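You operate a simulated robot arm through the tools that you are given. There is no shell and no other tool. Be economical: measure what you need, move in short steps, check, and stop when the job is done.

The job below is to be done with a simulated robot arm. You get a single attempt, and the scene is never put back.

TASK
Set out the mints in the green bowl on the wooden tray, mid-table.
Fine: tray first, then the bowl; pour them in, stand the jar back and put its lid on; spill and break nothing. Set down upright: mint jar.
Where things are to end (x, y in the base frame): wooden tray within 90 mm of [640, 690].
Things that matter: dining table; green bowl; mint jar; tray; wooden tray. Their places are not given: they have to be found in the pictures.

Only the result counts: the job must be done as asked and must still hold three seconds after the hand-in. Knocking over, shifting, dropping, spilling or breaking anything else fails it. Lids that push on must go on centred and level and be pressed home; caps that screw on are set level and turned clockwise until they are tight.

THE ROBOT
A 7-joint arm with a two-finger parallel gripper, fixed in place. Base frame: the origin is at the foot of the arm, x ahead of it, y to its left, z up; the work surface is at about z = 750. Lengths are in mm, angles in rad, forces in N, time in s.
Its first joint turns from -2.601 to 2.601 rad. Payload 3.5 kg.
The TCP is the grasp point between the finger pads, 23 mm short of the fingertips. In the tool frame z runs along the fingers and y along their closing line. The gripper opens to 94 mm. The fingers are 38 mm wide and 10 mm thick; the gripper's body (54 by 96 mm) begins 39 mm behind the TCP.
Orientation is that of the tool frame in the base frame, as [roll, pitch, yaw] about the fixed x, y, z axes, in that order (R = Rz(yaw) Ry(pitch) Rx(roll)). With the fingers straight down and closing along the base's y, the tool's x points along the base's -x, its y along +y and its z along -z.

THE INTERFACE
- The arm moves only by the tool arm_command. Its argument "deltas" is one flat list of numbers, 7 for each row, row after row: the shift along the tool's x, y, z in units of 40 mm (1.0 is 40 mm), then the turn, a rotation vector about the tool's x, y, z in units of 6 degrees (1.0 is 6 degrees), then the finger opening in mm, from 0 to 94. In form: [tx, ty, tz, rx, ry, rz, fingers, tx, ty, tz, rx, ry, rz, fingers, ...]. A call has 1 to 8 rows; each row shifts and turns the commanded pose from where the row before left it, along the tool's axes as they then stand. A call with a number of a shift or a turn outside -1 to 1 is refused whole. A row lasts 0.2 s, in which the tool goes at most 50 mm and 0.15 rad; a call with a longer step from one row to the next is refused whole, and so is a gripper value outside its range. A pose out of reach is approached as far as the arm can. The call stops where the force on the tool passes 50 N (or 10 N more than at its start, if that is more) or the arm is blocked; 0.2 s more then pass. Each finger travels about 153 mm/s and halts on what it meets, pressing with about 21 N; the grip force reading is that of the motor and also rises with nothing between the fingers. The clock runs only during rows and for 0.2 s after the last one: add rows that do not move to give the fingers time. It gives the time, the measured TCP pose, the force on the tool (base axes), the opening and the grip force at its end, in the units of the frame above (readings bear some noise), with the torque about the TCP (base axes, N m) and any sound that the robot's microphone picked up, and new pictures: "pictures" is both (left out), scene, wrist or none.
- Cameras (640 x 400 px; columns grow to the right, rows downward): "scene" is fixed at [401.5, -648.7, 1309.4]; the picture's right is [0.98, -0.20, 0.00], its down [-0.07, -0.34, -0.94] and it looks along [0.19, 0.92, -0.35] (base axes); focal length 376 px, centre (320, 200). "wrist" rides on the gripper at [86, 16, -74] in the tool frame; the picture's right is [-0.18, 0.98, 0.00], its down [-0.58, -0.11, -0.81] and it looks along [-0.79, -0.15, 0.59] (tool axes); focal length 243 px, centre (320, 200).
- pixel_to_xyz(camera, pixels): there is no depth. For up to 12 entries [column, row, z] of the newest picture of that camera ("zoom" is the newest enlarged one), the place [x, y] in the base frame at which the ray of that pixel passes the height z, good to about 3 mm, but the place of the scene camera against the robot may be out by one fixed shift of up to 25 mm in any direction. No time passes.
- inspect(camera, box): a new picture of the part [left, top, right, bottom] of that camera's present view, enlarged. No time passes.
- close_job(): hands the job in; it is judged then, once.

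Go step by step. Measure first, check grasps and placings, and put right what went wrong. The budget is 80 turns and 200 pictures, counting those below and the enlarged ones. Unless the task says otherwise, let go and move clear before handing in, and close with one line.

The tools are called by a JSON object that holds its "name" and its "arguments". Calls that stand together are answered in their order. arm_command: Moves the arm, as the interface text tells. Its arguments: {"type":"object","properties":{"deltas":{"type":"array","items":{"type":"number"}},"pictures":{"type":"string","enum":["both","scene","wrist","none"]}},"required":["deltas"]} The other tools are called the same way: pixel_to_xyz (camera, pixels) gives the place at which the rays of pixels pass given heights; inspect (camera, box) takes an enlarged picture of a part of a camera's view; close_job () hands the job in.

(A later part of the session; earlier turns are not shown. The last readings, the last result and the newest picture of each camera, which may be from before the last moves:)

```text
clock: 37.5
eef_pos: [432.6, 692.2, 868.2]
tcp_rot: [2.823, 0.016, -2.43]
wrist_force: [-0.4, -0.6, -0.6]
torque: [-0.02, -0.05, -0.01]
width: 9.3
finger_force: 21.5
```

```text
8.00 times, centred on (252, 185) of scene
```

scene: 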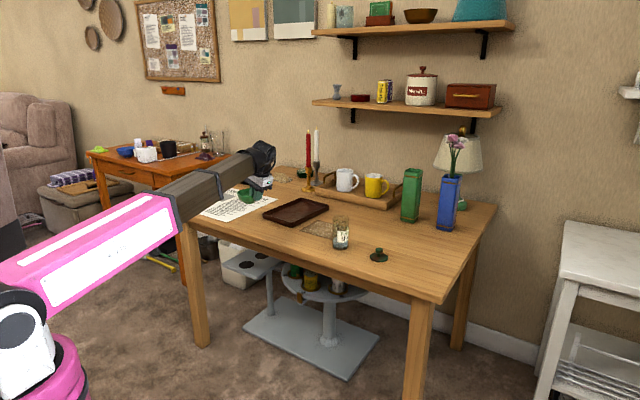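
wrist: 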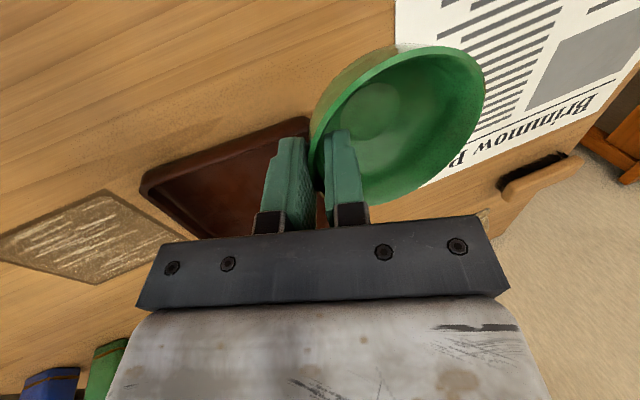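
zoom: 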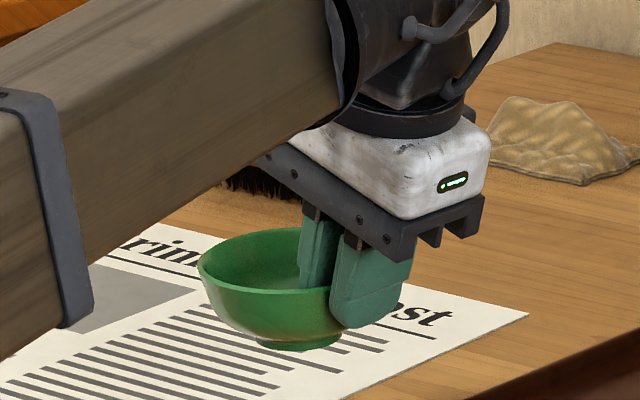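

The bowl is held and nearly level. I'll carry it over the tray's nearer half (bowl centre about (545,715)).

{"name": "arm_command", "arguments": {"deltas": [-0.1, -0.1, -0.03, 0, 0, 0, 0, -0.25, -0.24, -0.08, 0, 0, 0, 0, -0.4, -0.38, -0.12, 0, 0, 0, 0, -0.51, -0.47, -0.155, 0, 0, 0, 0, -0.51, -0.47, -0.155, 0, 0, 0, 0, -0.4, -0.38, -0.12, 0, 0, 0, 0, -0.25, -0.24, -0.08, 0, 0, 0, 0, -0.1, -0.1, -0.03, 0, 0, 0, 0], "pictures": "both"}}

{"name": "inspect", "arguments": {"camera": "scene", "box": [232, 160, 352, 235]}}

```text
clock: 39.2
eef_pos: [573.6, 681.5, 869.6]
tcp_rot: [2.822, 0.017, -2.429]
wrist_force: [0.0, 0.2, -1.1]
torque: [-0.05, -0.03, -0.01]
width: 9.4
finger_force: 20.7
```

scene: 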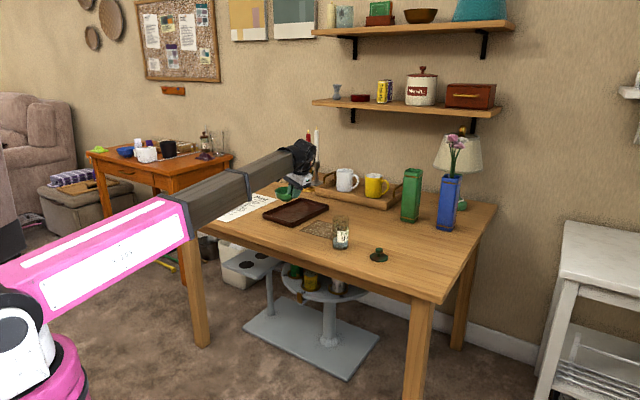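
wrist: 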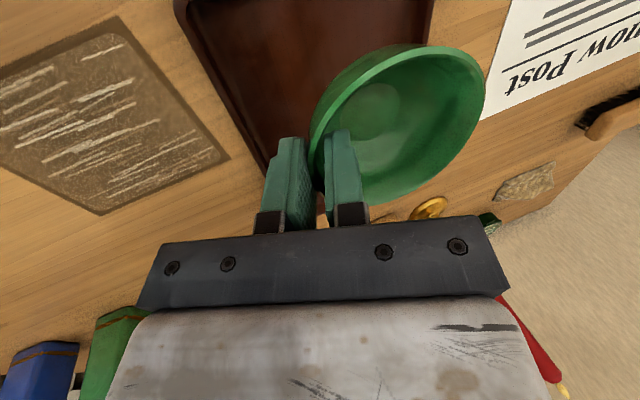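

```text
5.33 times, centred on (292, 198) of scene
```

zoom: 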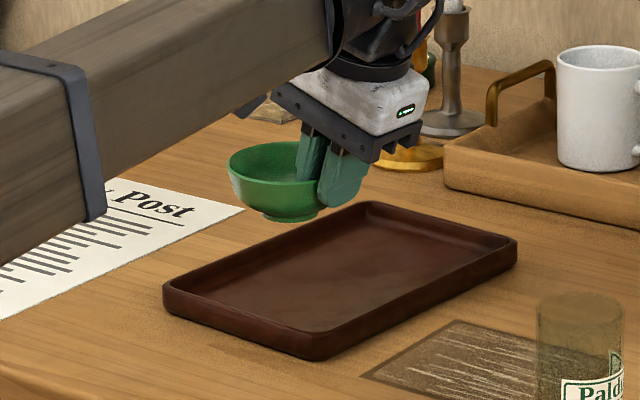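

I'll check the tray's walls relative to the intended drop place.

{"name": "pixel_to_xyz", "arguments": {"camera": "wrist", "pixels": [[175, 2, 775], [262, 165, 775], [433, 2, 775], [187, 2, 775], [225, 100, 775], [422, 5, 775], [428, 40, 775]]}}

{"name": "pixel_to_xyz", "arguments": {"camera": "scene", "pixels": [[262.5, 214.5, 775], [291, 223, 775], [329, 205.5, 775], [301, 198.5, 775], [275, 194, 860]]}}

```text
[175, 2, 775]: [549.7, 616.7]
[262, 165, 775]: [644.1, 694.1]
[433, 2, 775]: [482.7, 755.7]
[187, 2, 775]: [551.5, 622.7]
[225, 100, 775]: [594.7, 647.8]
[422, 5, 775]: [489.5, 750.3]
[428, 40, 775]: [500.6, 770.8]
```

```text
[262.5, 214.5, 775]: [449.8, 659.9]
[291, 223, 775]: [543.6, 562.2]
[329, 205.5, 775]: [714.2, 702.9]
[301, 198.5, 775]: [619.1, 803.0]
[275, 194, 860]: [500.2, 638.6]
```

The bowl will land well inside the tray walls (35–125 of 6–144 mm). I'll descend to just above the floor, then feel for contact.

{"name": "arm_command", "arguments": {"deltas": [0, -0.05, 0.14, 0, 0, 0, 0, 0, -0.1, 0.3, 0, 0, 0, 0, 0, -0.13, 0.4, 0, 0, 0, 0, 0, -0.12, 0.38, 0, 0, 0, 0, 0, -0.06, 0.2, 0, 0, 0, 0, 0, -0.03, 0.1, 0, 0, 0, 0, 0, 0, 0, 0, 0, 0, 0], "pictures": "none"}}

{"name": "arm_command", "arguments": {"deltas": [0, -0.015, 0.05, 0, 0, 0, 0, 0, -0.015, 0.05, 0, 0, 0, 0, 0, -0.01, 0.03, 0, 0, 0, 0, 0, 0, 0, 0, 0, 0, 0], "pictures": "none"}}

{"name": "inspect", "arguments": {"camera": "scene", "box": [232, 170, 336, 235]}}

```text
clock: 40.9
eef_pos: [574.8, 684.2, 805.9]
tcp_rot: [2.822, 0.016, -2.43]
wrist_force: [0.0, 0.2, -1.2]
torque: [-0.01, -0.04, 0.04]
width: 9.3
finger_force: 21.1
```

```text
clock: 41.9
eef_pos: [574.6, 684.2, 801.1]
tcp_rot: [2.823, 0.016, -2.43]
wrist_force: [0.0, -0.5, -0.9]
torque: [-0.03, -0.04, 0.0]
width: 9.4
finger_force: 20.9
```

```text
6.15 times, centred on (284, 202) of scene
```

zoom: 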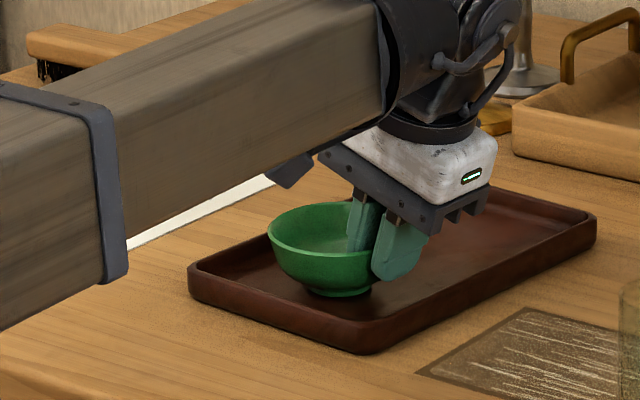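

Nearly there with no contact yet. I'll lower a couple of millimetres more in tiny steps.

{"name": "arm_command", "arguments": {"deltas": [0, -0.01, 0.03, 0, 0, 0, 0, 0, -0.01, 0.03, 0, 0, 0, 0, 0, 0, 0, 0, 0, 0, 0], "pictures": "none"}}

{"name": "arm_command", "arguments": {"deltas": [0, -0.01, 0.02, 0, 0, 0, 0, 0, -0.01, 0.02, 0, 0, 0, 0, 0, 0, 0, 0, 0, 0, 0], "pictures": "none"}}

```text
clock: 42.6
eef_pos: [575.3, 683.0, 798.1]
tcp_rot: [2.822, 0.017, -2.43]
wrist_force: [2.6, 0.0, 12.0]
torque: [0.17, 0.17, -0.01]
width: 9.4
finger_force: 21.2
```

```text
clock: 43.5
eef_pos: [575.4, 682.3, 797.0]
tcp_rot: [2.822, 0.017, -2.43]
wrist_force: [2.1, 3.1, 18.6]
torque: [0.4, 0.19, -0.07]
width: 9.6
finger_force: 21.0
```

Contact at 12–19 N, so the bowl is seated. I'll ease off, open and rise.

{"name": "arm_command", "arguments": {"deltas": [0, 0.01, -0.03, 0, 0, 0, 12, 0, 0, 0, 0, 0, 0, 26, 0, 0.05, -0.15, 0, 0, 0, 26, 0, 0.12, -0.35, 0, 0, 0, 26, 0, 0.17, -0.5, 0, 0, 0, 26, 0, 0.19, -0.6, 0, 0, 0, 26, 0, 0.19, -0.6, 0, 0, 0, 60, 0, 0.1, -0.3, 0, 0, 0, 60], "pictures": "wrist"}}

{"name": "inspect", "arguments": {"camera": "scene", "box": [232, 160, 392, 270]}}

```text
clock: 45.2
eef_pos: [573.1, 682.7, 903.1]
tcp_rot: [2.822, 0.017, -2.429]
wrist_force: [-0.2, -0.2, 0.3]
torque: [0.0, 0.01, 0.03]
width: 60.0
finger_force: 0.1
```

wrist: 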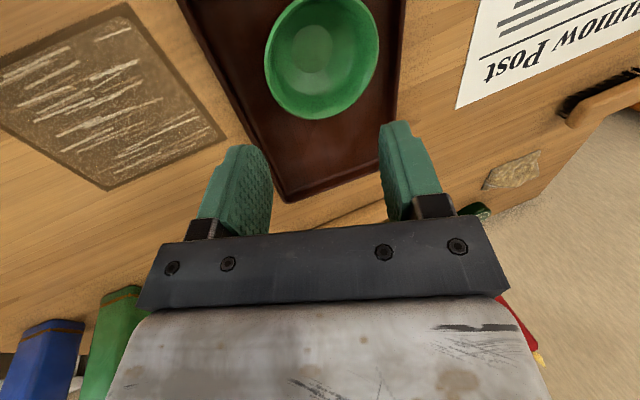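

```text
3.64 times, centred on (312, 215) of scene
```

zoom: 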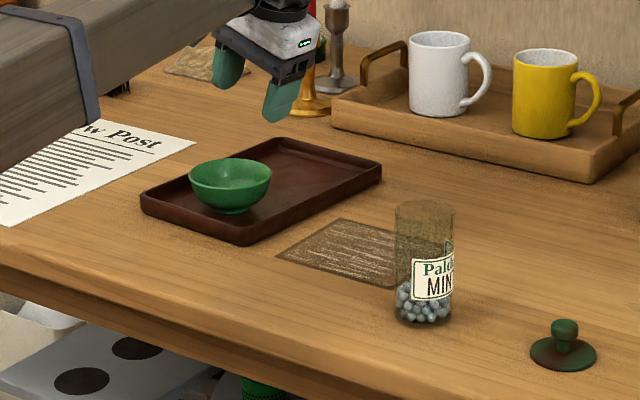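

The bowl sits on the tray and everything is steady. I'll locate the bowl now for pouring, straighten the tool, and move toward the jar's base side.

{"name": "pixel_to_xyz", "arguments": {"camera": "wrist", "pixels": [[264, 60, 794], [379, 45, 794], [315, 119, 794], [275, 95, 794], [370, 85, 794], [312, 50, 762], [284, 200, 775], [398, 115, 775]]}}

{"name": "arm_command", "arguments": {"deltas": [0, 0, 0, 1, 0, 0, 94, 0, 0, 0, 1, 0, 0, 94, 0, 0, 0, 1, 0, 0, 94, 0.1, -0.15, 0, 0, 0, 0, 94, 0.25, -0.35, 0, 0, 0, 0, 94, 0.35, -0.45, 0, 0, 0, 0, 94, 0.25, -0.35, 0, 0, 0, 0, 94, 0.1, -0.15, 0, 0, 0, 0, 94], "pictures": "none"}}

{"name": "arm_command", "arguments": {"deltas": [0.1, -0.15, -0.1, 0, 0, 0, 94, 0.3, -0.35, -0.1, 0, 0, 0, 94, 0.45, -0.5, 0, 0, 0, 0, 94, 0.5, -0.6, 0, 0, 0, 0, 94, 0.5, -0.6, 0, 0, 0, 0, 94, 0.45, -0.5, 0, 0, 0, 0, 94, 0.3, -0.35, 0, 0, 0, 0, 94, 0.1, -0.15, 0, 0, 0, 0, 94], "pictures": "wrist"}}

```text
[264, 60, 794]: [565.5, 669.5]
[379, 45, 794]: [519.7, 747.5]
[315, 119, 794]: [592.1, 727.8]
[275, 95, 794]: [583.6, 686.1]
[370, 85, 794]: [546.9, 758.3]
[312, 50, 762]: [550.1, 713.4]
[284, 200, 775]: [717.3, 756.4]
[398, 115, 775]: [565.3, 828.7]
```

```text
clock: 47.0
eef_pos: [579.5, 610.1, 901.8]
tcp_rot: [3.136, 0.016, -2.428]
wrist_force: [0.2, -0.3, 0.4]
torque: [0.0, 0.01, -0.04]
width: 93.8
finger_force: 0.0
```

```text
clock: 48.9
eef_pos: [580.9, 442.6, 906.5]
tcp_rot: [3.137, 0.014, -2.431]
wrist_force: [-0.4, -0.3, -0.2]
torque: [-0.01, 0.0, -0.03]
width: 94.1
finger_force: 0.1
```

wrist: 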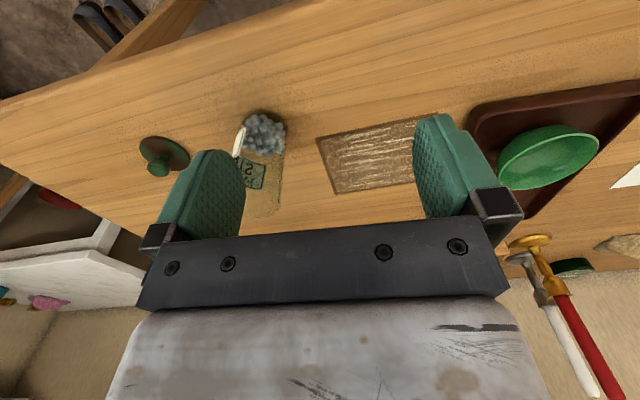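

Bowl centre ≈(549,713). Jar at (263,135) and lid at (165,155) are in view; I'll enlarge and measure.

{"name": "inspect", "arguments": {"camera": "wrist", "box": [120, 90, 320, 215]}}

{"name": "inspect", "arguments": {"camera": "scene", "box": [316, 205, 396, 265]}}

{"name": "pixel_to_xyz", "arguments": {"camera": "scene", "pixels": [[341, 248.5, 750], [333, 246, 750], [349.5, 246, 750], [300, 231, 750], [317, 220, 750]]}}

{"name": "pixel_to_xyz", "arguments": {"camera": "wrist", "pixels": [[241, 128, 752], [287, 128, 752], [265, 110, 752], [140, 148, 752], [190, 160, 752], [158, 166, 775], [165, 136, 752], [318, 137, 750], [335, 194, 750], [434, 113, 750]]}}

```text
3.20 times, centred on (220, 152) of wrist
```

zoom: 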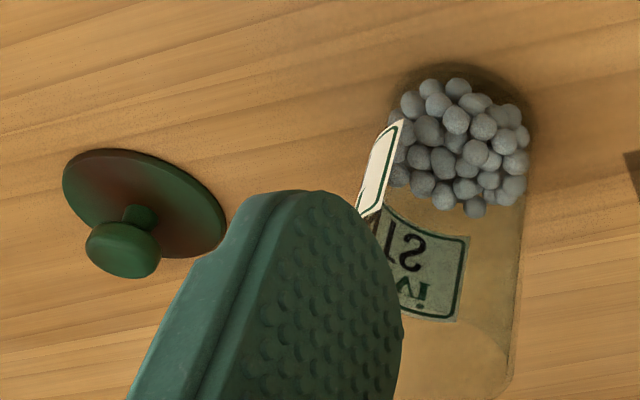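

```text
6.67 times, centred on (356, 235) of scene
```

zoom: 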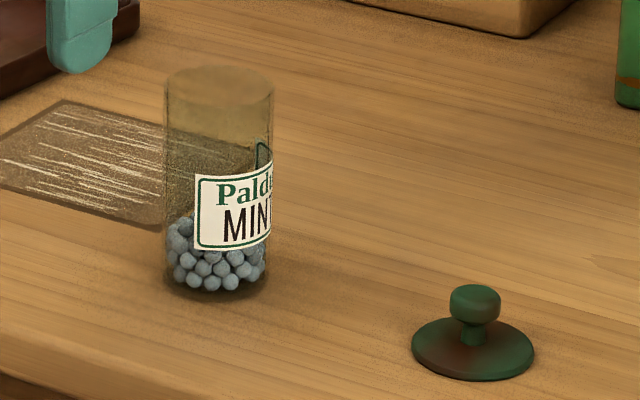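

```text
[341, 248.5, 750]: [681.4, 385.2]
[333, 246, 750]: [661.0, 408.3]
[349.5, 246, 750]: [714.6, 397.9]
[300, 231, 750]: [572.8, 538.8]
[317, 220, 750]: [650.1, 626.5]
```

```text
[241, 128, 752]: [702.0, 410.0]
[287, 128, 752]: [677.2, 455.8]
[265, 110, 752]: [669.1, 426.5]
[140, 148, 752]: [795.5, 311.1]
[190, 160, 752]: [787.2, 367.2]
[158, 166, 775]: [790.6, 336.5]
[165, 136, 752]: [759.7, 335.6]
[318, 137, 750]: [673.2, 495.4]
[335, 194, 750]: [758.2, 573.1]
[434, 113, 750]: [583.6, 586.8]
```

Jar centre ≈(690,436), Ø≈52, top ≈847; lid ≈(785,340). I'll turn to azimuth 33° and pitch the tool to 30° below horizontal, shifting sideways in line with the jar.

{"name": "arm_command", "arguments": {"deltas": [0, 0, 0, 0, 0, 0.66, 94, 0, -0.1, 0, 0, 0, 0.67, 94, 0, -0.2, 0, 0, -1, 0, 94, 0, -0.25, 0, 0, -1, 0, 94, 0, -0.27, 0, 0, -1, 0, 94, 0, -0.25, 0, 0, -1, 0, 94, 0, -0.2, 0, 0, -1, 0, 94, 0, -0.15, 0, 0, -1, 0, 94], "pictures": "none"}}

{"name": "arm_command", "arguments": {"deltas": [0, -0.1, 0, 0, -0.6, 0, 94, 0, -0.1, 0, 0, -1, 0, 94, 0, 0, 0, 0, -1, 0, 94, 0, 0, 0, 0, -1, 0, 94, 0, 0, 0, 0, -0.4, 0, 94, 0, 0, 0, 0, 0, 0, 94], "pictures": "both"}}

```text
clock: 50.6
eef_pos: [612.6, 396.5, 907.8]
tcp_rot: [3.131, 0.643, -2.575]
wrist_force: [-0.9, 0.0, -0.6]
torque: [-0.02, -0.03, 0.03]
width: 93.9
finger_force: 0.1
```

```text
clock: 52.0
eef_pos: [617.8, 389.1, 907.3]
tcp_rot: [3.128, 1.063, -2.581]
wrist_force: [0.0, 0.1, 0.5]
torque: [-0.03, -0.01, 0.0]
width: 93.8
finger_force: 0.2
```

scene: 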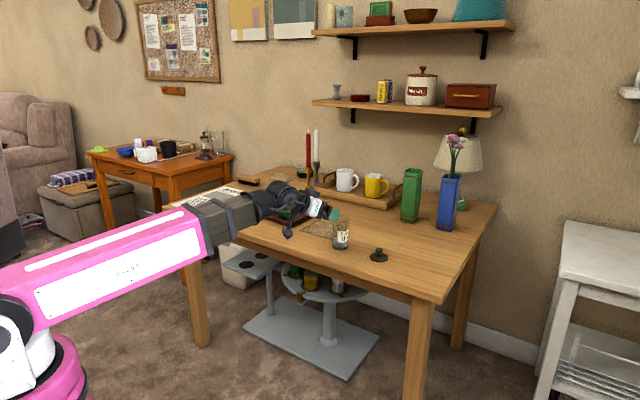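
wrist: 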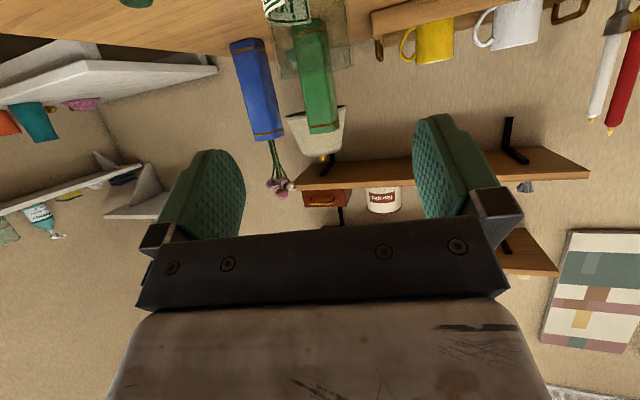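

Now I lower straight down to z≈824 at the standoff.

{"name": "arm_command", "arguments": {"deltas": [0.13, 0, 0.07, 0, 0, 0, 94, 0.3, 0, 0.17, 0, 0, 0, 94, 0.42, 0, 0.23, 0, 0, 0, 94, 0.42, 0, 0.23, 0, 0, 0, 94, 0.35, 0, 0.2, 0, 0, 0, 94, 0.19, 0, 0.11, 0, 0, 0, 94, 0, 0, 0, 0, 0, 0, 94], "pictures": "both"}}

{"name": "inspect", "arguments": {"camera": "scene", "box": [260, 185, 380, 265]}}

```text
clock: 53.6
eef_pos: [616.1, 389.7, 823.5]
tcp_rot: [3.127, 1.063, -2.581]
wrist_force: [-0.6, 0.6, 1.1]
torque: [-0.01, 0.01, 0.03]
width: 93.8
finger_force: 0.0
```

scene: 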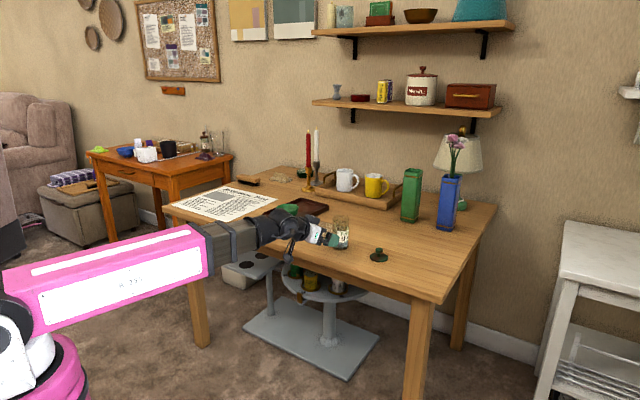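
wrist: 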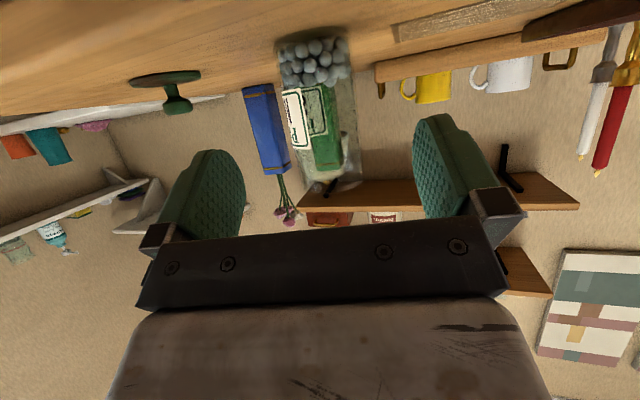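

```text
5.00 times, centred on (320, 225) of scene
```

zoom: 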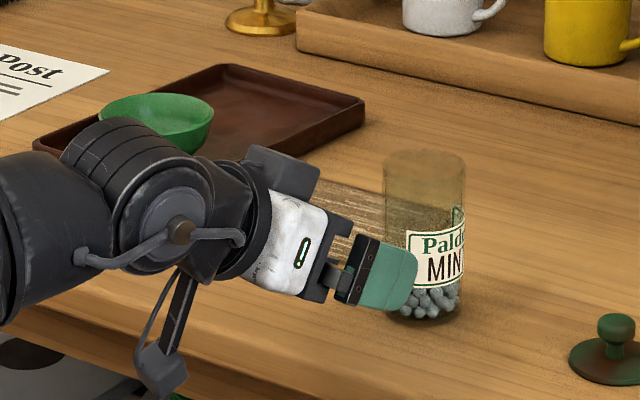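

I'll check lateral alignment with the jar edges in the wrist view.

{"name": "inspect", "arguments": {"camera": "wrist", "box": [240, 20, 400, 200]}}

{"name": "pixel_to_xyz", "arguments": {"camera": "wrist", "pixels": [[277, 50, 755], [350, 44, 755], [299, 185, 847], [362, 178, 847], [133, 80, 755], [200, 74, 755], [167, 78, 755], [178, 107, 780]]}}

```text
2.22 times, centred on (320, 110) of wrist
```

zoom: 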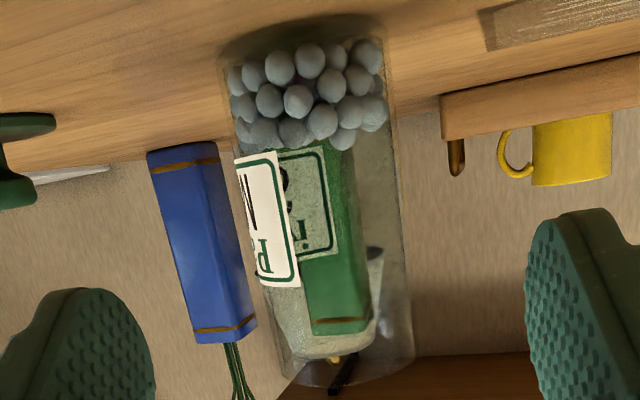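

```text
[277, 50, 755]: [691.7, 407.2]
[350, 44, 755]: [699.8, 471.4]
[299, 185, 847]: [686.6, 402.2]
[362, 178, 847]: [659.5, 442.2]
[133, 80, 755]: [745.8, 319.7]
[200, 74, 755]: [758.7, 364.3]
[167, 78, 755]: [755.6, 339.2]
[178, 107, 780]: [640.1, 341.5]
```

The jar bearing gives centre (692,435), within ~2 mm of the finger midline. I'll advance 81 mm horizontally around the jar.

{"name": "arm_command", "arguments": {"deltas": [-0.07, 0, 0.12, 0, 0, 0, 94, -0.15, 0, 0.28, 0, 0, 0, 94, -0.21, -0.02, 0.38, 0, 0, 0, 94, -0.21, -0.02, 0.38, 0, 0, 0, 94, -0.18, 0, 0.32, 0, 0, 0, 94, -0.1, 0, 0.19, 0, 0, 0, 94, -0.05, 0, 0.1, 0, 0, 0, 94, 0, 0, 0, 0, 0, 0, 94], "pictures": "wrist"}}

{"name": "inspect", "arguments": {"camera": "scene", "box": [280, 195, 376, 265]}}

```text
clock: 55.5
eef_pos: [686.1, 432.8, 822.7]
tcp_rot: [3.127, 1.065, -2.582]
wrist_force: [0.5, 0.6, -0.3]
torque: [0.0, -0.02, -0.02]
width: 93.9
finger_force: 0.2
```

wrist: 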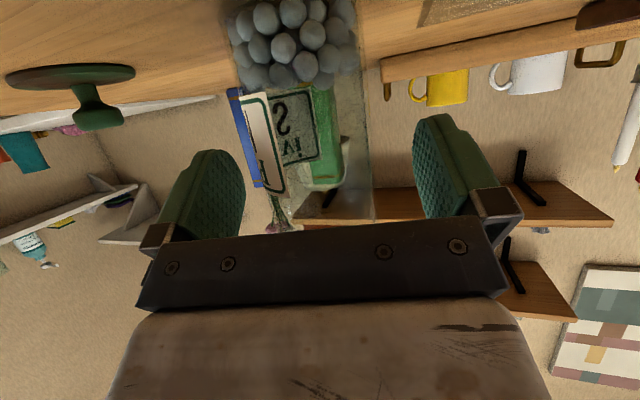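

```text
5.71 times, centred on (328, 230) of scene
```

zoom: 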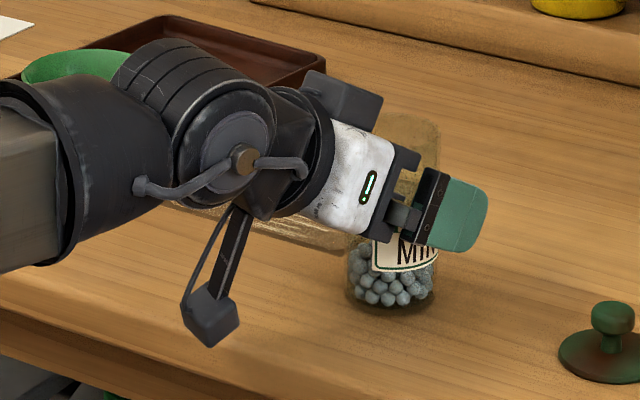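

The jar is between the fingers. I'll close gradually.

{"name": "arm_command", "arguments": {"deltas": [0, 0, 0, 0, 0, 0, 75, 0, 0, 0, 0, 0, 0, 64, 0, 0, 0, 0, 0, 0, 58, 0, 0, 0, 0, 0, 0, 54, 0, 0, 0, 0, 0, 0, 50, 0, 0, 0, 0, 0, 0, 40, 0, 0, 0, 0, 0, 0, 30, 0, 0, 0, 0, 0, 0, 30], "pictures": "wrist"}}

```text
clock: 57.2
eef_pos: [685.8, 432.8, 822.7]
tcp_rot: [3.127, 1.063, -2.581]
wrist_force: [1.4, -1.2, 3.1]
torque: [-0.18, -0.12, -0.01]
width: 52.9
finger_force: 21.6
```

wrist: 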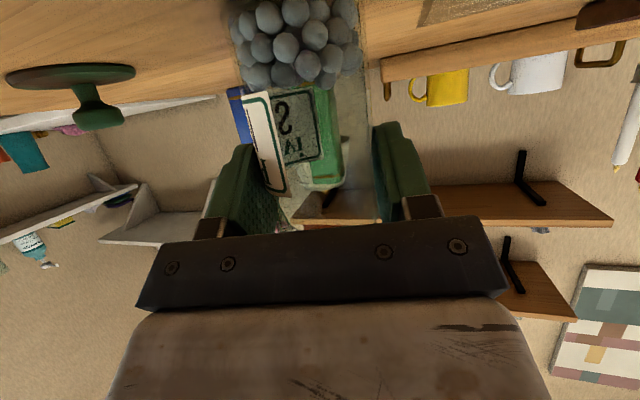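

Gripped at 52.9 mm. I'll note this pose for the return and lift straight up.

{"name": "arm_command", "arguments": {"deltas": [-0.09, 0, -0.05, 0, 0, 0, 30, -0.17, 0, -0.1, 0, 0, 0, 30, -0.26, 0, -0.15, 0, 0, 0, 30, -0.35, 0, -0.19, 0, 0, 0, 30, -0.35, 0, -0.19, 0, 0, 0, 30, -0.26, 0, -0.15, 0, 0, 0, 30, -0.17, 0, -0.1, 0, 0, 0, 30, -0.09, 0, -0.05, 0, 0, 0, 30], "pictures": "scene"}}

{"name": "inspect", "arguments": {"camera": "scene", "box": [280, 175, 376, 245]}}

```text
clock: 59.0
eef_pos: [684.7, 431.1, 903.6]
tcp_rot: [3.128, 1.062, -2.581]
wrist_force: [-0.8, -0.2, -3.0]
torque: [0.01, 0.02, 0.04]
width: 53.1
finger_force: 20.8
```

scene: 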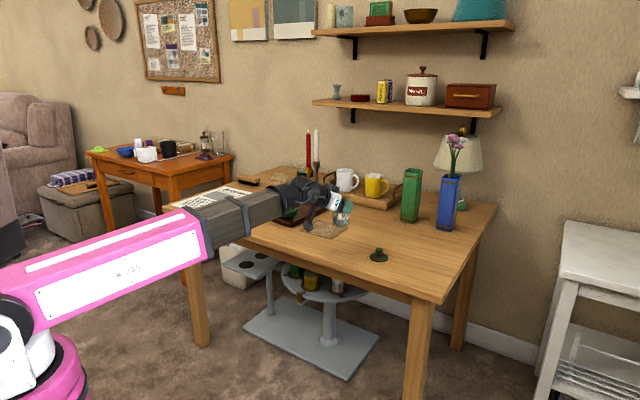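

```text
5.71 times, centred on (328, 210) of scene
```

zoom: 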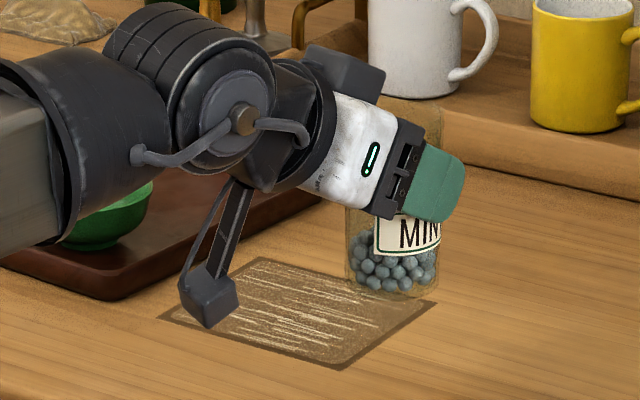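

Jar held (≈3 N). I'll carry it upright sideways towards the bowl at z≈904.

{"name": "arm_command", "arguments": {"deltas": [-0.01, 0.15, 0.02, 0, 0, 0, 30, -0.03, 0.4, 0.06, 0, 0, 0, 30, -0.05, 0.6, 0.09, 0, 0, 0, 30, -0.06, 0.67, 0.1, 0, 0, 0, 30, -0.06, 0.67, 0.1, 0, 0, 0, 30, -0.05, 0.6, 0.09, 0, 0, 0, 30, -0.03, 0.4, 0.06, 0, 0, 0, 30, -0.01, 0.15, 0.02, 0, 0, 0, 30], "pictures": "none"}}

{"name": "arm_command", "arguments": {"deltas": [-0.01, 0.15, 0.02, 0, 0, 0, 30, -0.03, 0.4, 0.06, 0, 0, 0, 30, -0.05, 0.6, 0.09, 0, 0, 0, 30, -0.06, 0.67, 0.1, 0, 0, 0, 30, -0.06, 0.67, 0.1, 0, 0, 0, 30, -0.05, 0.6, 0.09, 0, 0, 0, 30, -0.03, 0.4, 0.06, 0, 0, 0, 30, -0.01, 0.15, 0.02, 0, 0, 0, 30], "pictures": "scene"}}

{"name": "inspect", "arguments": {"camera": "scene", "box": [230, 155, 350, 235]}}

```text
clock: 60.9
eef_pos: [626.6, 567.6, 903.9]
tcp_rot: [3.127, 1.063, -2.582]
wrist_force: [-0.4, -0.5, -2.3]
torque: [0.02, -0.01, 0.01]
width: 52.8
finger_force: 20.6
```

```text
clock: 62.6
eef_pos: [569.2, 703.2, 904.8]
tcp_rot: [3.129, 1.06, -2.581]
wrist_force: [0.2, 0.9, -3.6]
torque: [-0.02, -0.02, -0.02]
width: 53.0
finger_force: 21.1
```

scene: 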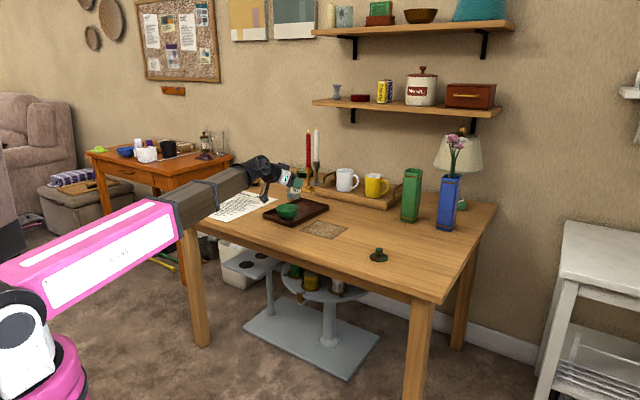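

```text
5.00 times, centred on (290, 195) of scene
```

zoom: 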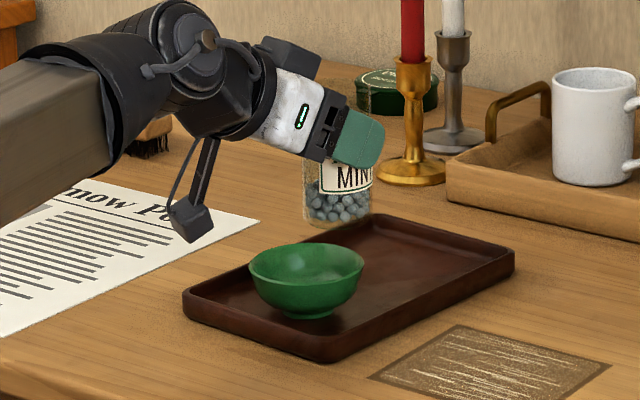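

The pour spot needs almost no azimuth change. I'll pitch the tool up to about 10° below horizontal and begin rolling the jar's mouth over the bowl (still no pouring).

{"name": "arm_command", "arguments": {"deltas": [0, -0.15, 0, 0, -0.9, 0, 30, 0, 0, 0, 0, -1, 0, 30, 0, 0, 0, 0, -0.9, 0, 30, 0, 0, 0, 0, -0.4, -0.4, 30, 0, 0, 0, 0, 0, -0.9, 30, 0, 0, 0, 0, 0, -1, 30, 0, 0, 0, 0, 0, -1, 30, 0, 0, 0, 0, 0, -1, 30], "pictures": "none"}}

{"name": "arm_command", "arguments": {"deltas": [0, 0, 0, 0, 0, -0.7, 30, 0, 0, 0, 0, 0, -1, 30, 0, 0, 0, 0, 0, -1, 30, 0, 0, 0, 0, 0, -1, 30, 0, 0, 0, 0, 0, -1, 30, 0, 0, 0, 0, 0, -0.6, 30, 0, 0, 0, 0, 0, -0.4, 30], "pictures": "both"}}

{"name": "inspect", "arguments": {"camera": "scene", "box": [230, 155, 350, 235]}}

```text
clock: 64.5
eef_pos: [572.6, 697.3, 905.5]
tcp_rot: [-1.956, 1.094, -1.342]
wrist_force: [0.2, -0.6, -3.0]
torque: [0.02, 0.07, 0.01]
width: 53.0
finger_force: 21.3
```

```text
clock: 66.0
eef_pos: [571.9, 697.6, 905.2]
tcp_rot: [-1.772, 0.52, -1.098]
wrist_force: [0.9, -0.2, -3.3]
torque: [0.03, 0.08, 0.03]
width: 52.9
finger_force: 20.7
```

scene: 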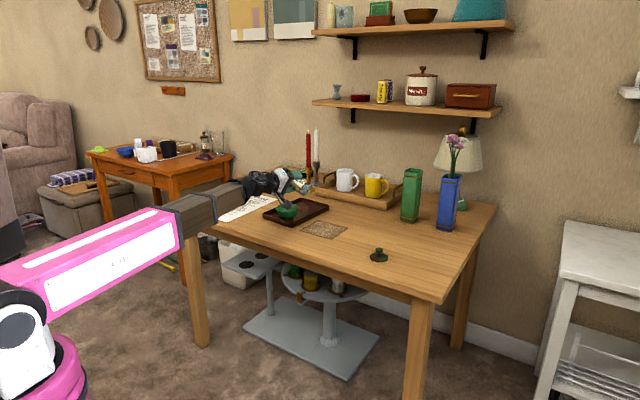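
wrist: 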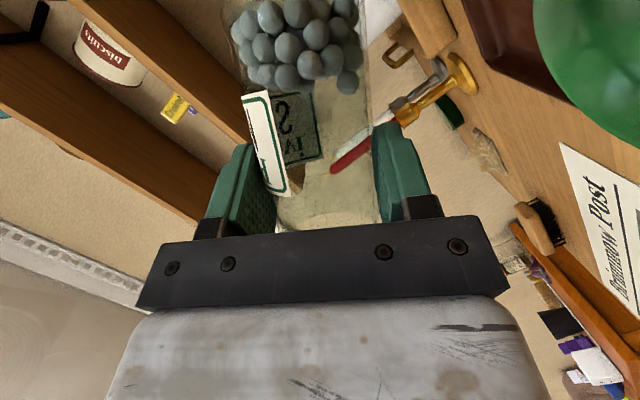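

```text
5.00 times, centred on (290, 195) of scene
```

zoom: 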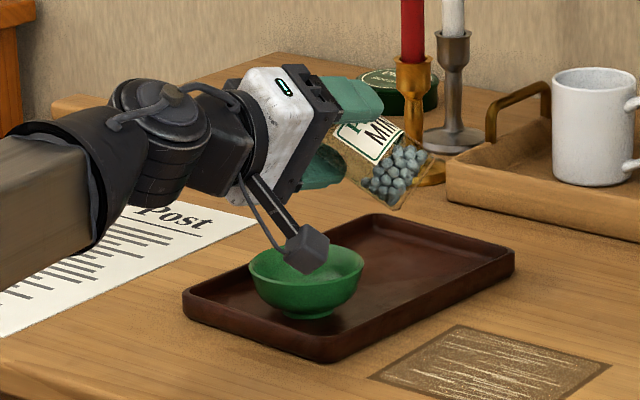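

Mouth is turned toward the bowl and the mints stay put. I'll lower 47 mm to pouring height and check alignment.

{"name": "arm_command", "arguments": {"deltas": [0.06, 0.1, 0.02, 0, 0, 0, 30, 0.12, 0.2, 0.04, 0, 0, 0, 30, 0.15, 0.26, 0.05, 0, 0, 0, 30, 0.13, 0.24, 0.05, 0, 0, 0, 30, 0.08, 0.14, 0.03, 0, 0, 0, 30, 0.04, 0.06, 0.01, 0, 0, 0, 30, 0, 0, 0, 0, 0, 0, 30], "pictures": "both"}}

{"name": "inspect", "arguments": {"camera": "scene", "box": [250, 165, 330, 225]}}

```text
clock: 67.7
eef_pos: [572.4, 698.6, 858.3]
tcp_rot: [-1.771, 0.523, -1.097]
wrist_force: [-1.0, 0.2, -3.9]
torque: [-0.03, 0.06, 0.01]
width: 52.9
finger_force: 20.6
```

scene: 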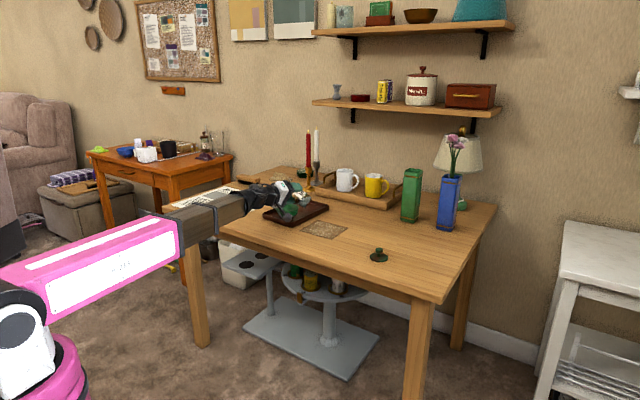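
wrist: 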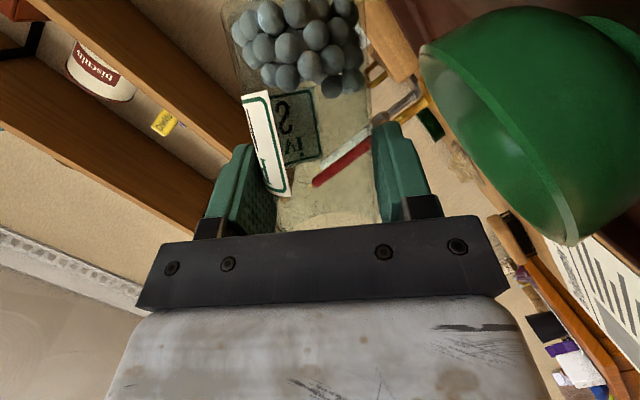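

```text
6.67 times, centred on (290, 195) of scene
```

zoom: 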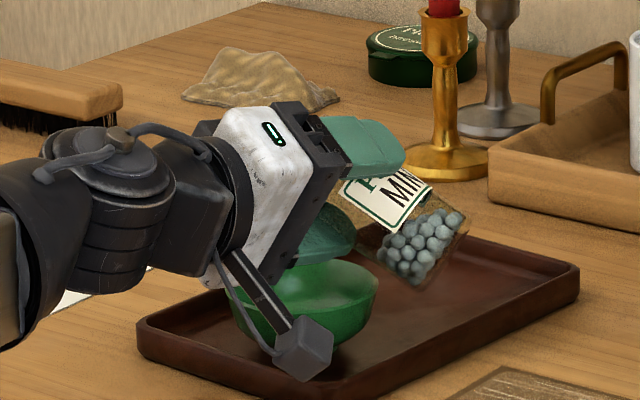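

Mouth is computed to be over the bowl centre region, about 40 mm above the rim. I'll roll slowly onward and watch the mints.

{"name": "arm_command", "arguments": {"deltas": [0, 0, 0, 0, 0, -0.5, 30, 0, 0, 0, 0, 0, -0.6, 30, 0, 0, 0, 0, 0, -0.6, 30, 0, 0, 0, 0, 0, -0.6, 30, 0, 0, 0, 0, 0, -0.6, 30, 0, 0, 0, 0, 0, -0.6, 30, 0, 0, 0, 0, 0, -0.4, 30], "pictures": "wrist"}}

{"name": "inspect", "arguments": {"camera": "scene", "box": [250, 165, 330, 225]}}

```text
clock: 69.2
eef_pos: [571.6, 696.9, 858.2]
tcp_rot: [-1.748, 0.118, -1.017]
wrist_force: [0.0, -0.7, -2.9]
torque: [0.01, 0.06, -0.05]
width: 52.8
finger_force: 21.0
```

wrist: 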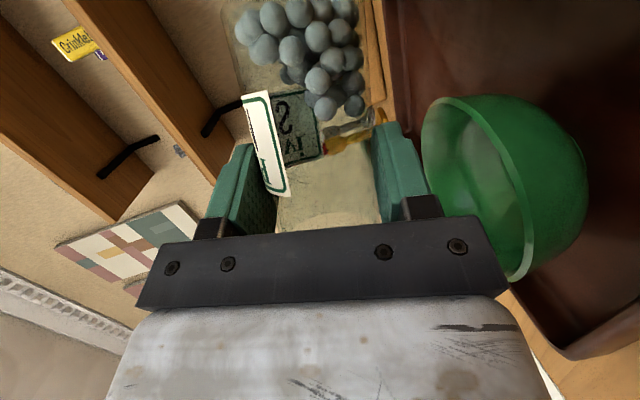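

```text
6.67 times, centred on (290, 195) of scene
```

zoom: 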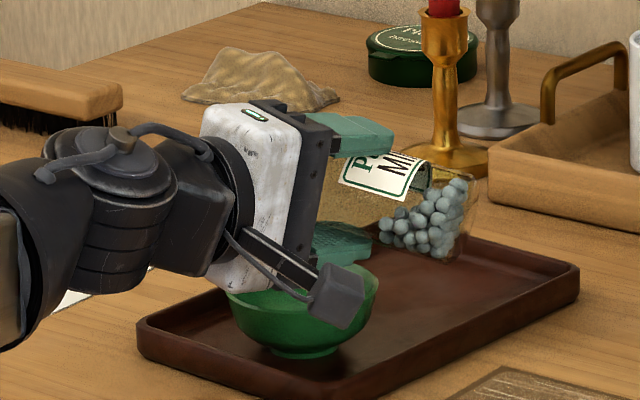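

Mints begin to slide in the jar at 83° roll, still all inside. I'll continue slowly.

{"name": "arm_command", "arguments": {"deltas": [0, 0, 0, 0, 0, -0.4, 30, 0, 0, 0, 0, 0, -0.4, 30, 0, 0, 0, 0, 0, -0.4, 30, 0, 0, 0, 0, 0, -0.4, 30, 0, 0, 0, 0, 0, -0.4, 30, 0, 0, 0, 0, 0, -0.4, 30, 0, 0, 0, 0, 0, 0, 30, 0, 0, 0, 0, 0, 0, 30], "pictures": "wrist"}}

{"name": "inspect", "arguments": {"camera": "scene", "box": [250, 165, 330, 225]}}

```text
clock: 71.0
eef_pos: [571.4, 698.4, 858.1]
tcp_rot: [-1.745, -0.127, -0.974]
wrist_force: [-0.9, 0.7, -3.6]
torque: [0.02, 0.09, 0.01]
width: 52.7
finger_force: 20.9
```

wrist: 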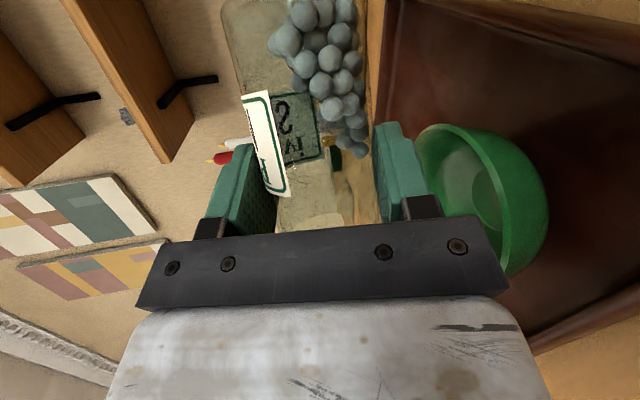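

```text
6.67 times, centred on (290, 195) of scene
```

zoom: 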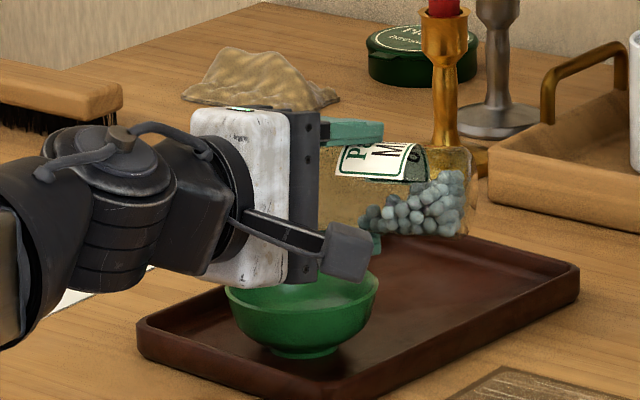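

Still none out at φ≈97°. I'll keep rolling slowly, with waits.

{"name": "arm_command", "arguments": {"deltas": [0, 0, 0, 0, 0, -0.35, 30, 0, 0, 0, 0, 0, -0.35, 30, 0, 0, 0, 0, 0, -0.35, 30, 0, 0, 0, 0, 0, -0.35, 30, 0, 0, 0, 0, 0, -0.35, 30, 0, 0, 0, 0, 0, -0.35, 30, 0, 0, 0, 0, 0, 0, 30, 0, 0, 0, 0, 0, 0, 30], "pictures": "wrist"}}

{"name": "inspect", "arguments": {"camera": "scene", "box": [250, 165, 330, 225]}}

```text
clock: 72.8
eef_pos: [572.1, 697.6, 856.6]
tcp_rot: [-1.755, -0.344, -0.932]
wrist_force: [0.0, -0.6, -3.1]
torque: [0.04, 0.1, -0.02]
width: 53.0
finger_force: 21.1
```

wrist: 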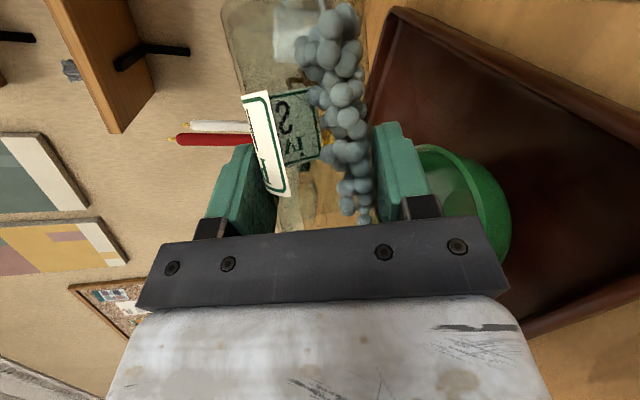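

```text
6.67 times, centred on (290, 195) of scene
```

zoom: 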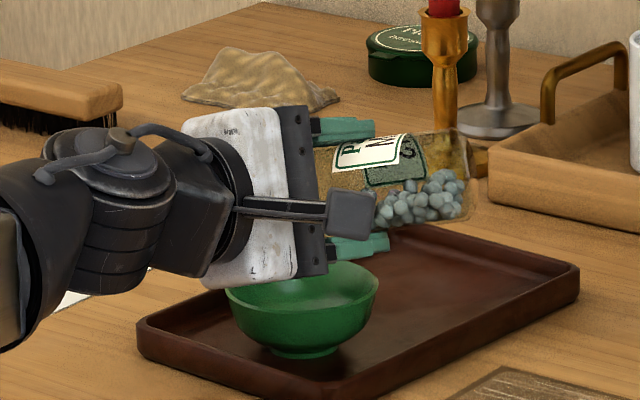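

Mints are running along the lower wall toward the lip. I'll continue in small increments.

{"name": "arm_command", "arguments": {"deltas": [0, 0, 0, 0, 0, -0.3, 30, 0, 0, 0, 0, 0, -0.3, 30, 0, 0, 0, 0, 0, -0.3, 30, 0, 0, 0, 0, 0, -0.3, 30, 0, 0, 0, 0, 0, -0.3, 30, 0, 0, 0, 0, 0, 0, 30, 0, 0, 0, 0, 0, 0, 30, 0, 0, 0, 0, 0, 0, 30], "pictures": "wrist"}}

{"name": "inspect", "arguments": {"camera": "scene", "box": [250, 165, 330, 225]}}

```text
clock: 74.7
eef_pos: [571.7, 697.7, 859.7]
tcp_rot: [-1.769, -0.498, -0.902]
wrist_force: [0.0, -0.8, -1.9]
torque: [0.02, 0.08, -0.01]
width: 53.2
finger_force: 20.6
```

wrist: 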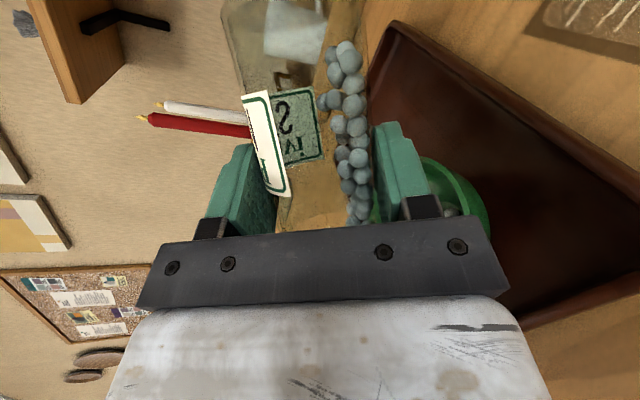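

```text
6.67 times, centred on (290, 195) of scene
```

zoom: 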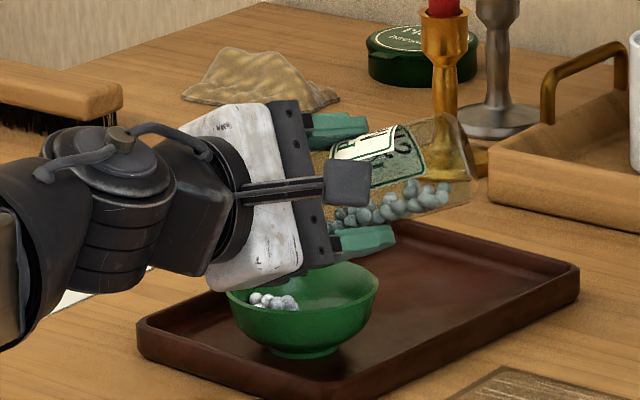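

Mints are landing in the bowl, slightly toward its left side. I'll shift about 8 mm the other way and keep rolling slowly.

{"name": "arm_command", "arguments": {"deltas": [0.07, 0.025, 0.07, 0, 0, 0, 30, 0.07, 0.025, 0.07, 0, 0, 0, 30, 0, 0, 0, 0, 0, -0.3, 30, 0, 0, 0, 0, 0, -0.3, 30, 0, 0, 0, 0, 0, -0.3, 30, 0, 0, 0, 0, 0, -0.3, 30, 0, 0, 0, 0, 0, 0, 30, 0, 0, 0, 0, 0, 0, 30], "pictures": "wrist"}}

{"name": "inspect", "arguments": {"camera": "scene", "box": [250, 165, 330, 225]}}

```text
clock: 76.5
eef_pos: [580.5, 696.7, 858.5]
tcp_rot: [-1.784, -0.621, -0.868]
wrist_force: [-0.1, 0.1, -1.8]
torque: [-0.01, 0.06, 0.01]
width: 52.9
finger_force: 21.2
```

wrist: 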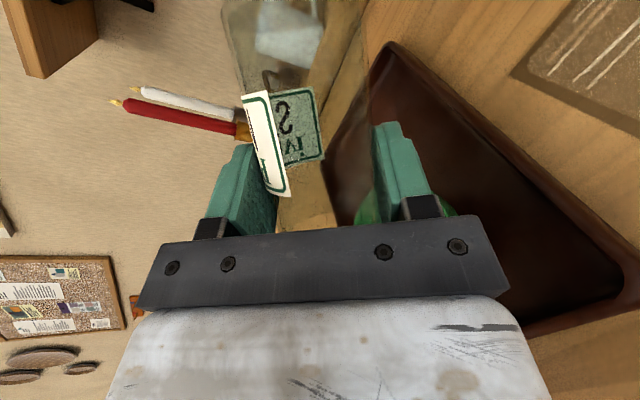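

```text
6.67 times, centred on (290, 195) of scene
```

zoom: 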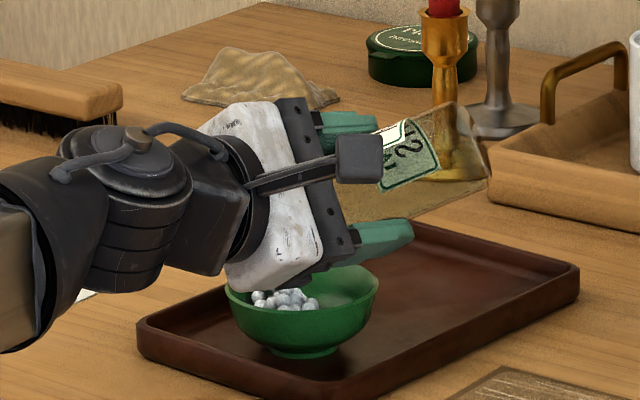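

The jar appears empty. I'll tip a little more to make sure, then look.

{"name": "arm_command", "arguments": {"deltas": [0, 0, 0, 0, 0, -0.4, 30, 0, 0, 0, 0, 0, -0.5, 30, 0, 0, 0, 0, 0, -0.4, 30, 0, 0, 0, 0, 0, 0, 30, 0, 0, 0, 0, 0, 0, 30], "pictures": "none"}}

{"name": "inspect", "arguments": {"camera": "scene", "box": [250, 165, 330, 225]}}

{"name": "inspect", "arguments": {"camera": "wrist", "box": [210, 0, 460, 240]}}

```text
clock: 77.7
eef_pos: [579.8, 697.4, 858.0]
tcp_rot: [-1.809, -0.753, -0.832]
wrist_force: [-0.5, -0.1, -1.5]
torque: [0.01, 0.06, 0.01]
width: 53.0
finger_force: 20.9
```

```text
6.67 times, centred on (290, 195) of scene
```

zoom: 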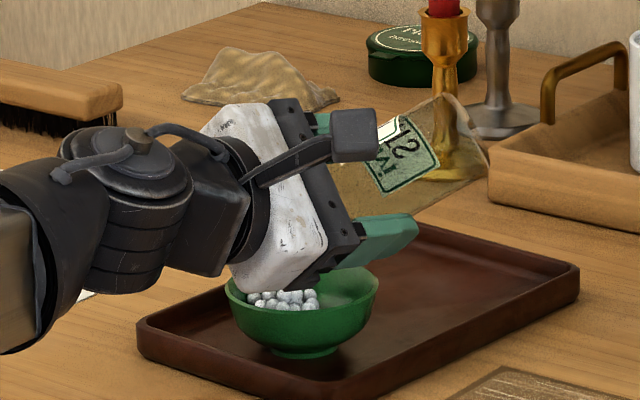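

```text
1.67 times, centred on (335, 120) of wrist
```

zoom: 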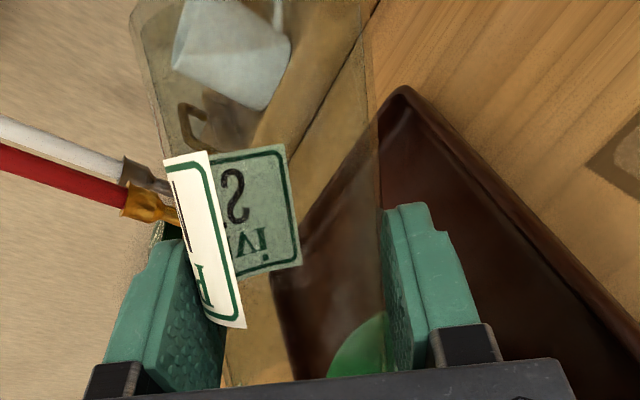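

The jar is empty and all mints are in the bowl. I'll raise 50 mm and roll back.

{"name": "arm_command", "arguments": {"deltas": [0.08, -0.08, -0.02, 0, 0, 0, 30, 0.18, -0.19, -0.05, 0, 0, 0, 30, 0.25, -0.25, -0.06, 0, 0, 0, 30, 0.22, -0.23, -0.06, 0, 0, 0, 30, 0.13, -0.13, -0.03, 0, 0, 0.4, 30, 0, 0, 0, 0, 0, 0.8, 30, 0, 0, 0, 0, 0, 1, 30, 0, 0, 0, 0, 0, 1, 30], "pictures": "none"}}

{"name": "arm_command", "arguments": {"deltas": [0, 0, 0, 0, 0, 1, 30, 0, 0, 0, 0, 0, 1, 30, 0, 0, 0, 0, 0, 1, 30, 0, 0, 0, 0, 0, 1, 30, 0, 0, 0, 0, 0, 1, 30, 0, 0, 0, 0, 0, 1, 30, 0, 0, 0, 0, 0, 1, 30, 0, 0, 0, 0, 0, 1, 30], "pictures": "none"}}

{"name": "arm_command", "arguments": {"deltas": [0, 0, 0, 0, 0, 1, 30, 0, 0, 0, 0, 0, 1, 30, 0, 0, 0, 0, 0, 1, 30, 0, 0, 0, 0, 0, 1, 30, 0, 0, 0, 0, 0, 1, 30, 0, 0, 0, 0, 0, 1, 30, 0, 0, 0, 0, 0, 1, 30, 0, 0, 0, 0, 0, 1, 30], "pictures": "none"}}

{"name": "arm_command", "arguments": {"deltas": [0, 0, 0, 0, 0, 1, 30, 0, 0, 0, 0, 0, 1, 30, 0, 0, 0, 0, 0, 0.8, 30, 0, 0, 0, 0, 0, 0.4, 30, 0, 0, 0, 0, 0.9, 0, 30, 0, 0, 0, 0, 1, 0, 30, 0, 0, 0, 0, 0.9, 0, 30, 0, 0, 0, 0, 0.4, 0, 30], "pictures": "scene"}}

{"name": "inspect", "arguments": {"camera": "scene", "box": [230, 155, 350, 235]}}

```text
clock: 79.5
eef_pos: [581.2, 694.9, 908.3]
tcp_rot: [-1.76, -0.425, -0.917]
wrist_force: [0.2, 0.3, -2.6]
torque: [0.02, 0.06, -0.01]
width: 53.0
finger_force: 21.3
```

```text
clock: 81.2
eef_pos: [579.8, 695.3, 907.9]
tcp_rot: [-1.759, 0.403, -1.07]
wrist_force: [-0.1, 0.5, -2.6]
torque: [0.01, 0.07, -0.01]
width: 52.9
finger_force: 21.2
```

```text
clock: 83.0
eef_pos: [580.4, 695.3, 906.5]
tcp_rot: [-2.073, 1.202, -1.468]
wrist_force: [0.0, 0.6, -2.3]
torque: [-0.02, 0.04, 0.0]
width: 52.9
finger_force: 21.4
```

```text
clock: 84.8
eef_pos: [579.6, 697.0, 907.7]
tcp_rot: [3.129, 1.061, -2.578]
wrist_force: [0.5, -0.1, -1.9]
torque: [0.04, -0.01, 0.02]
width: 52.7
finger_force: 20.6
```

scene: 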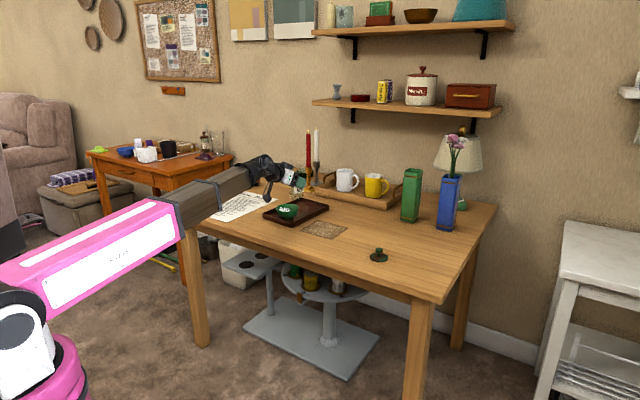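

```text
5.00 times, centred on (290, 195) of scene
```

zoom: 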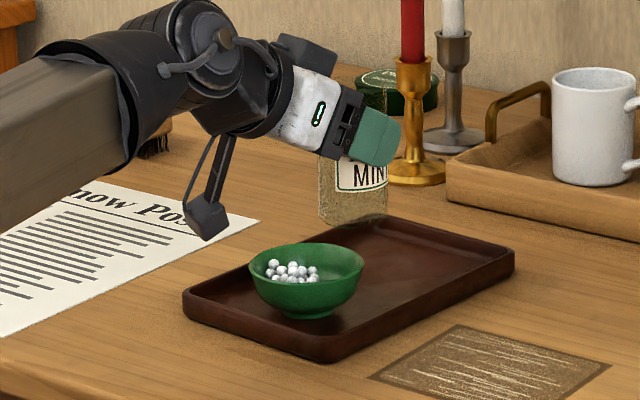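

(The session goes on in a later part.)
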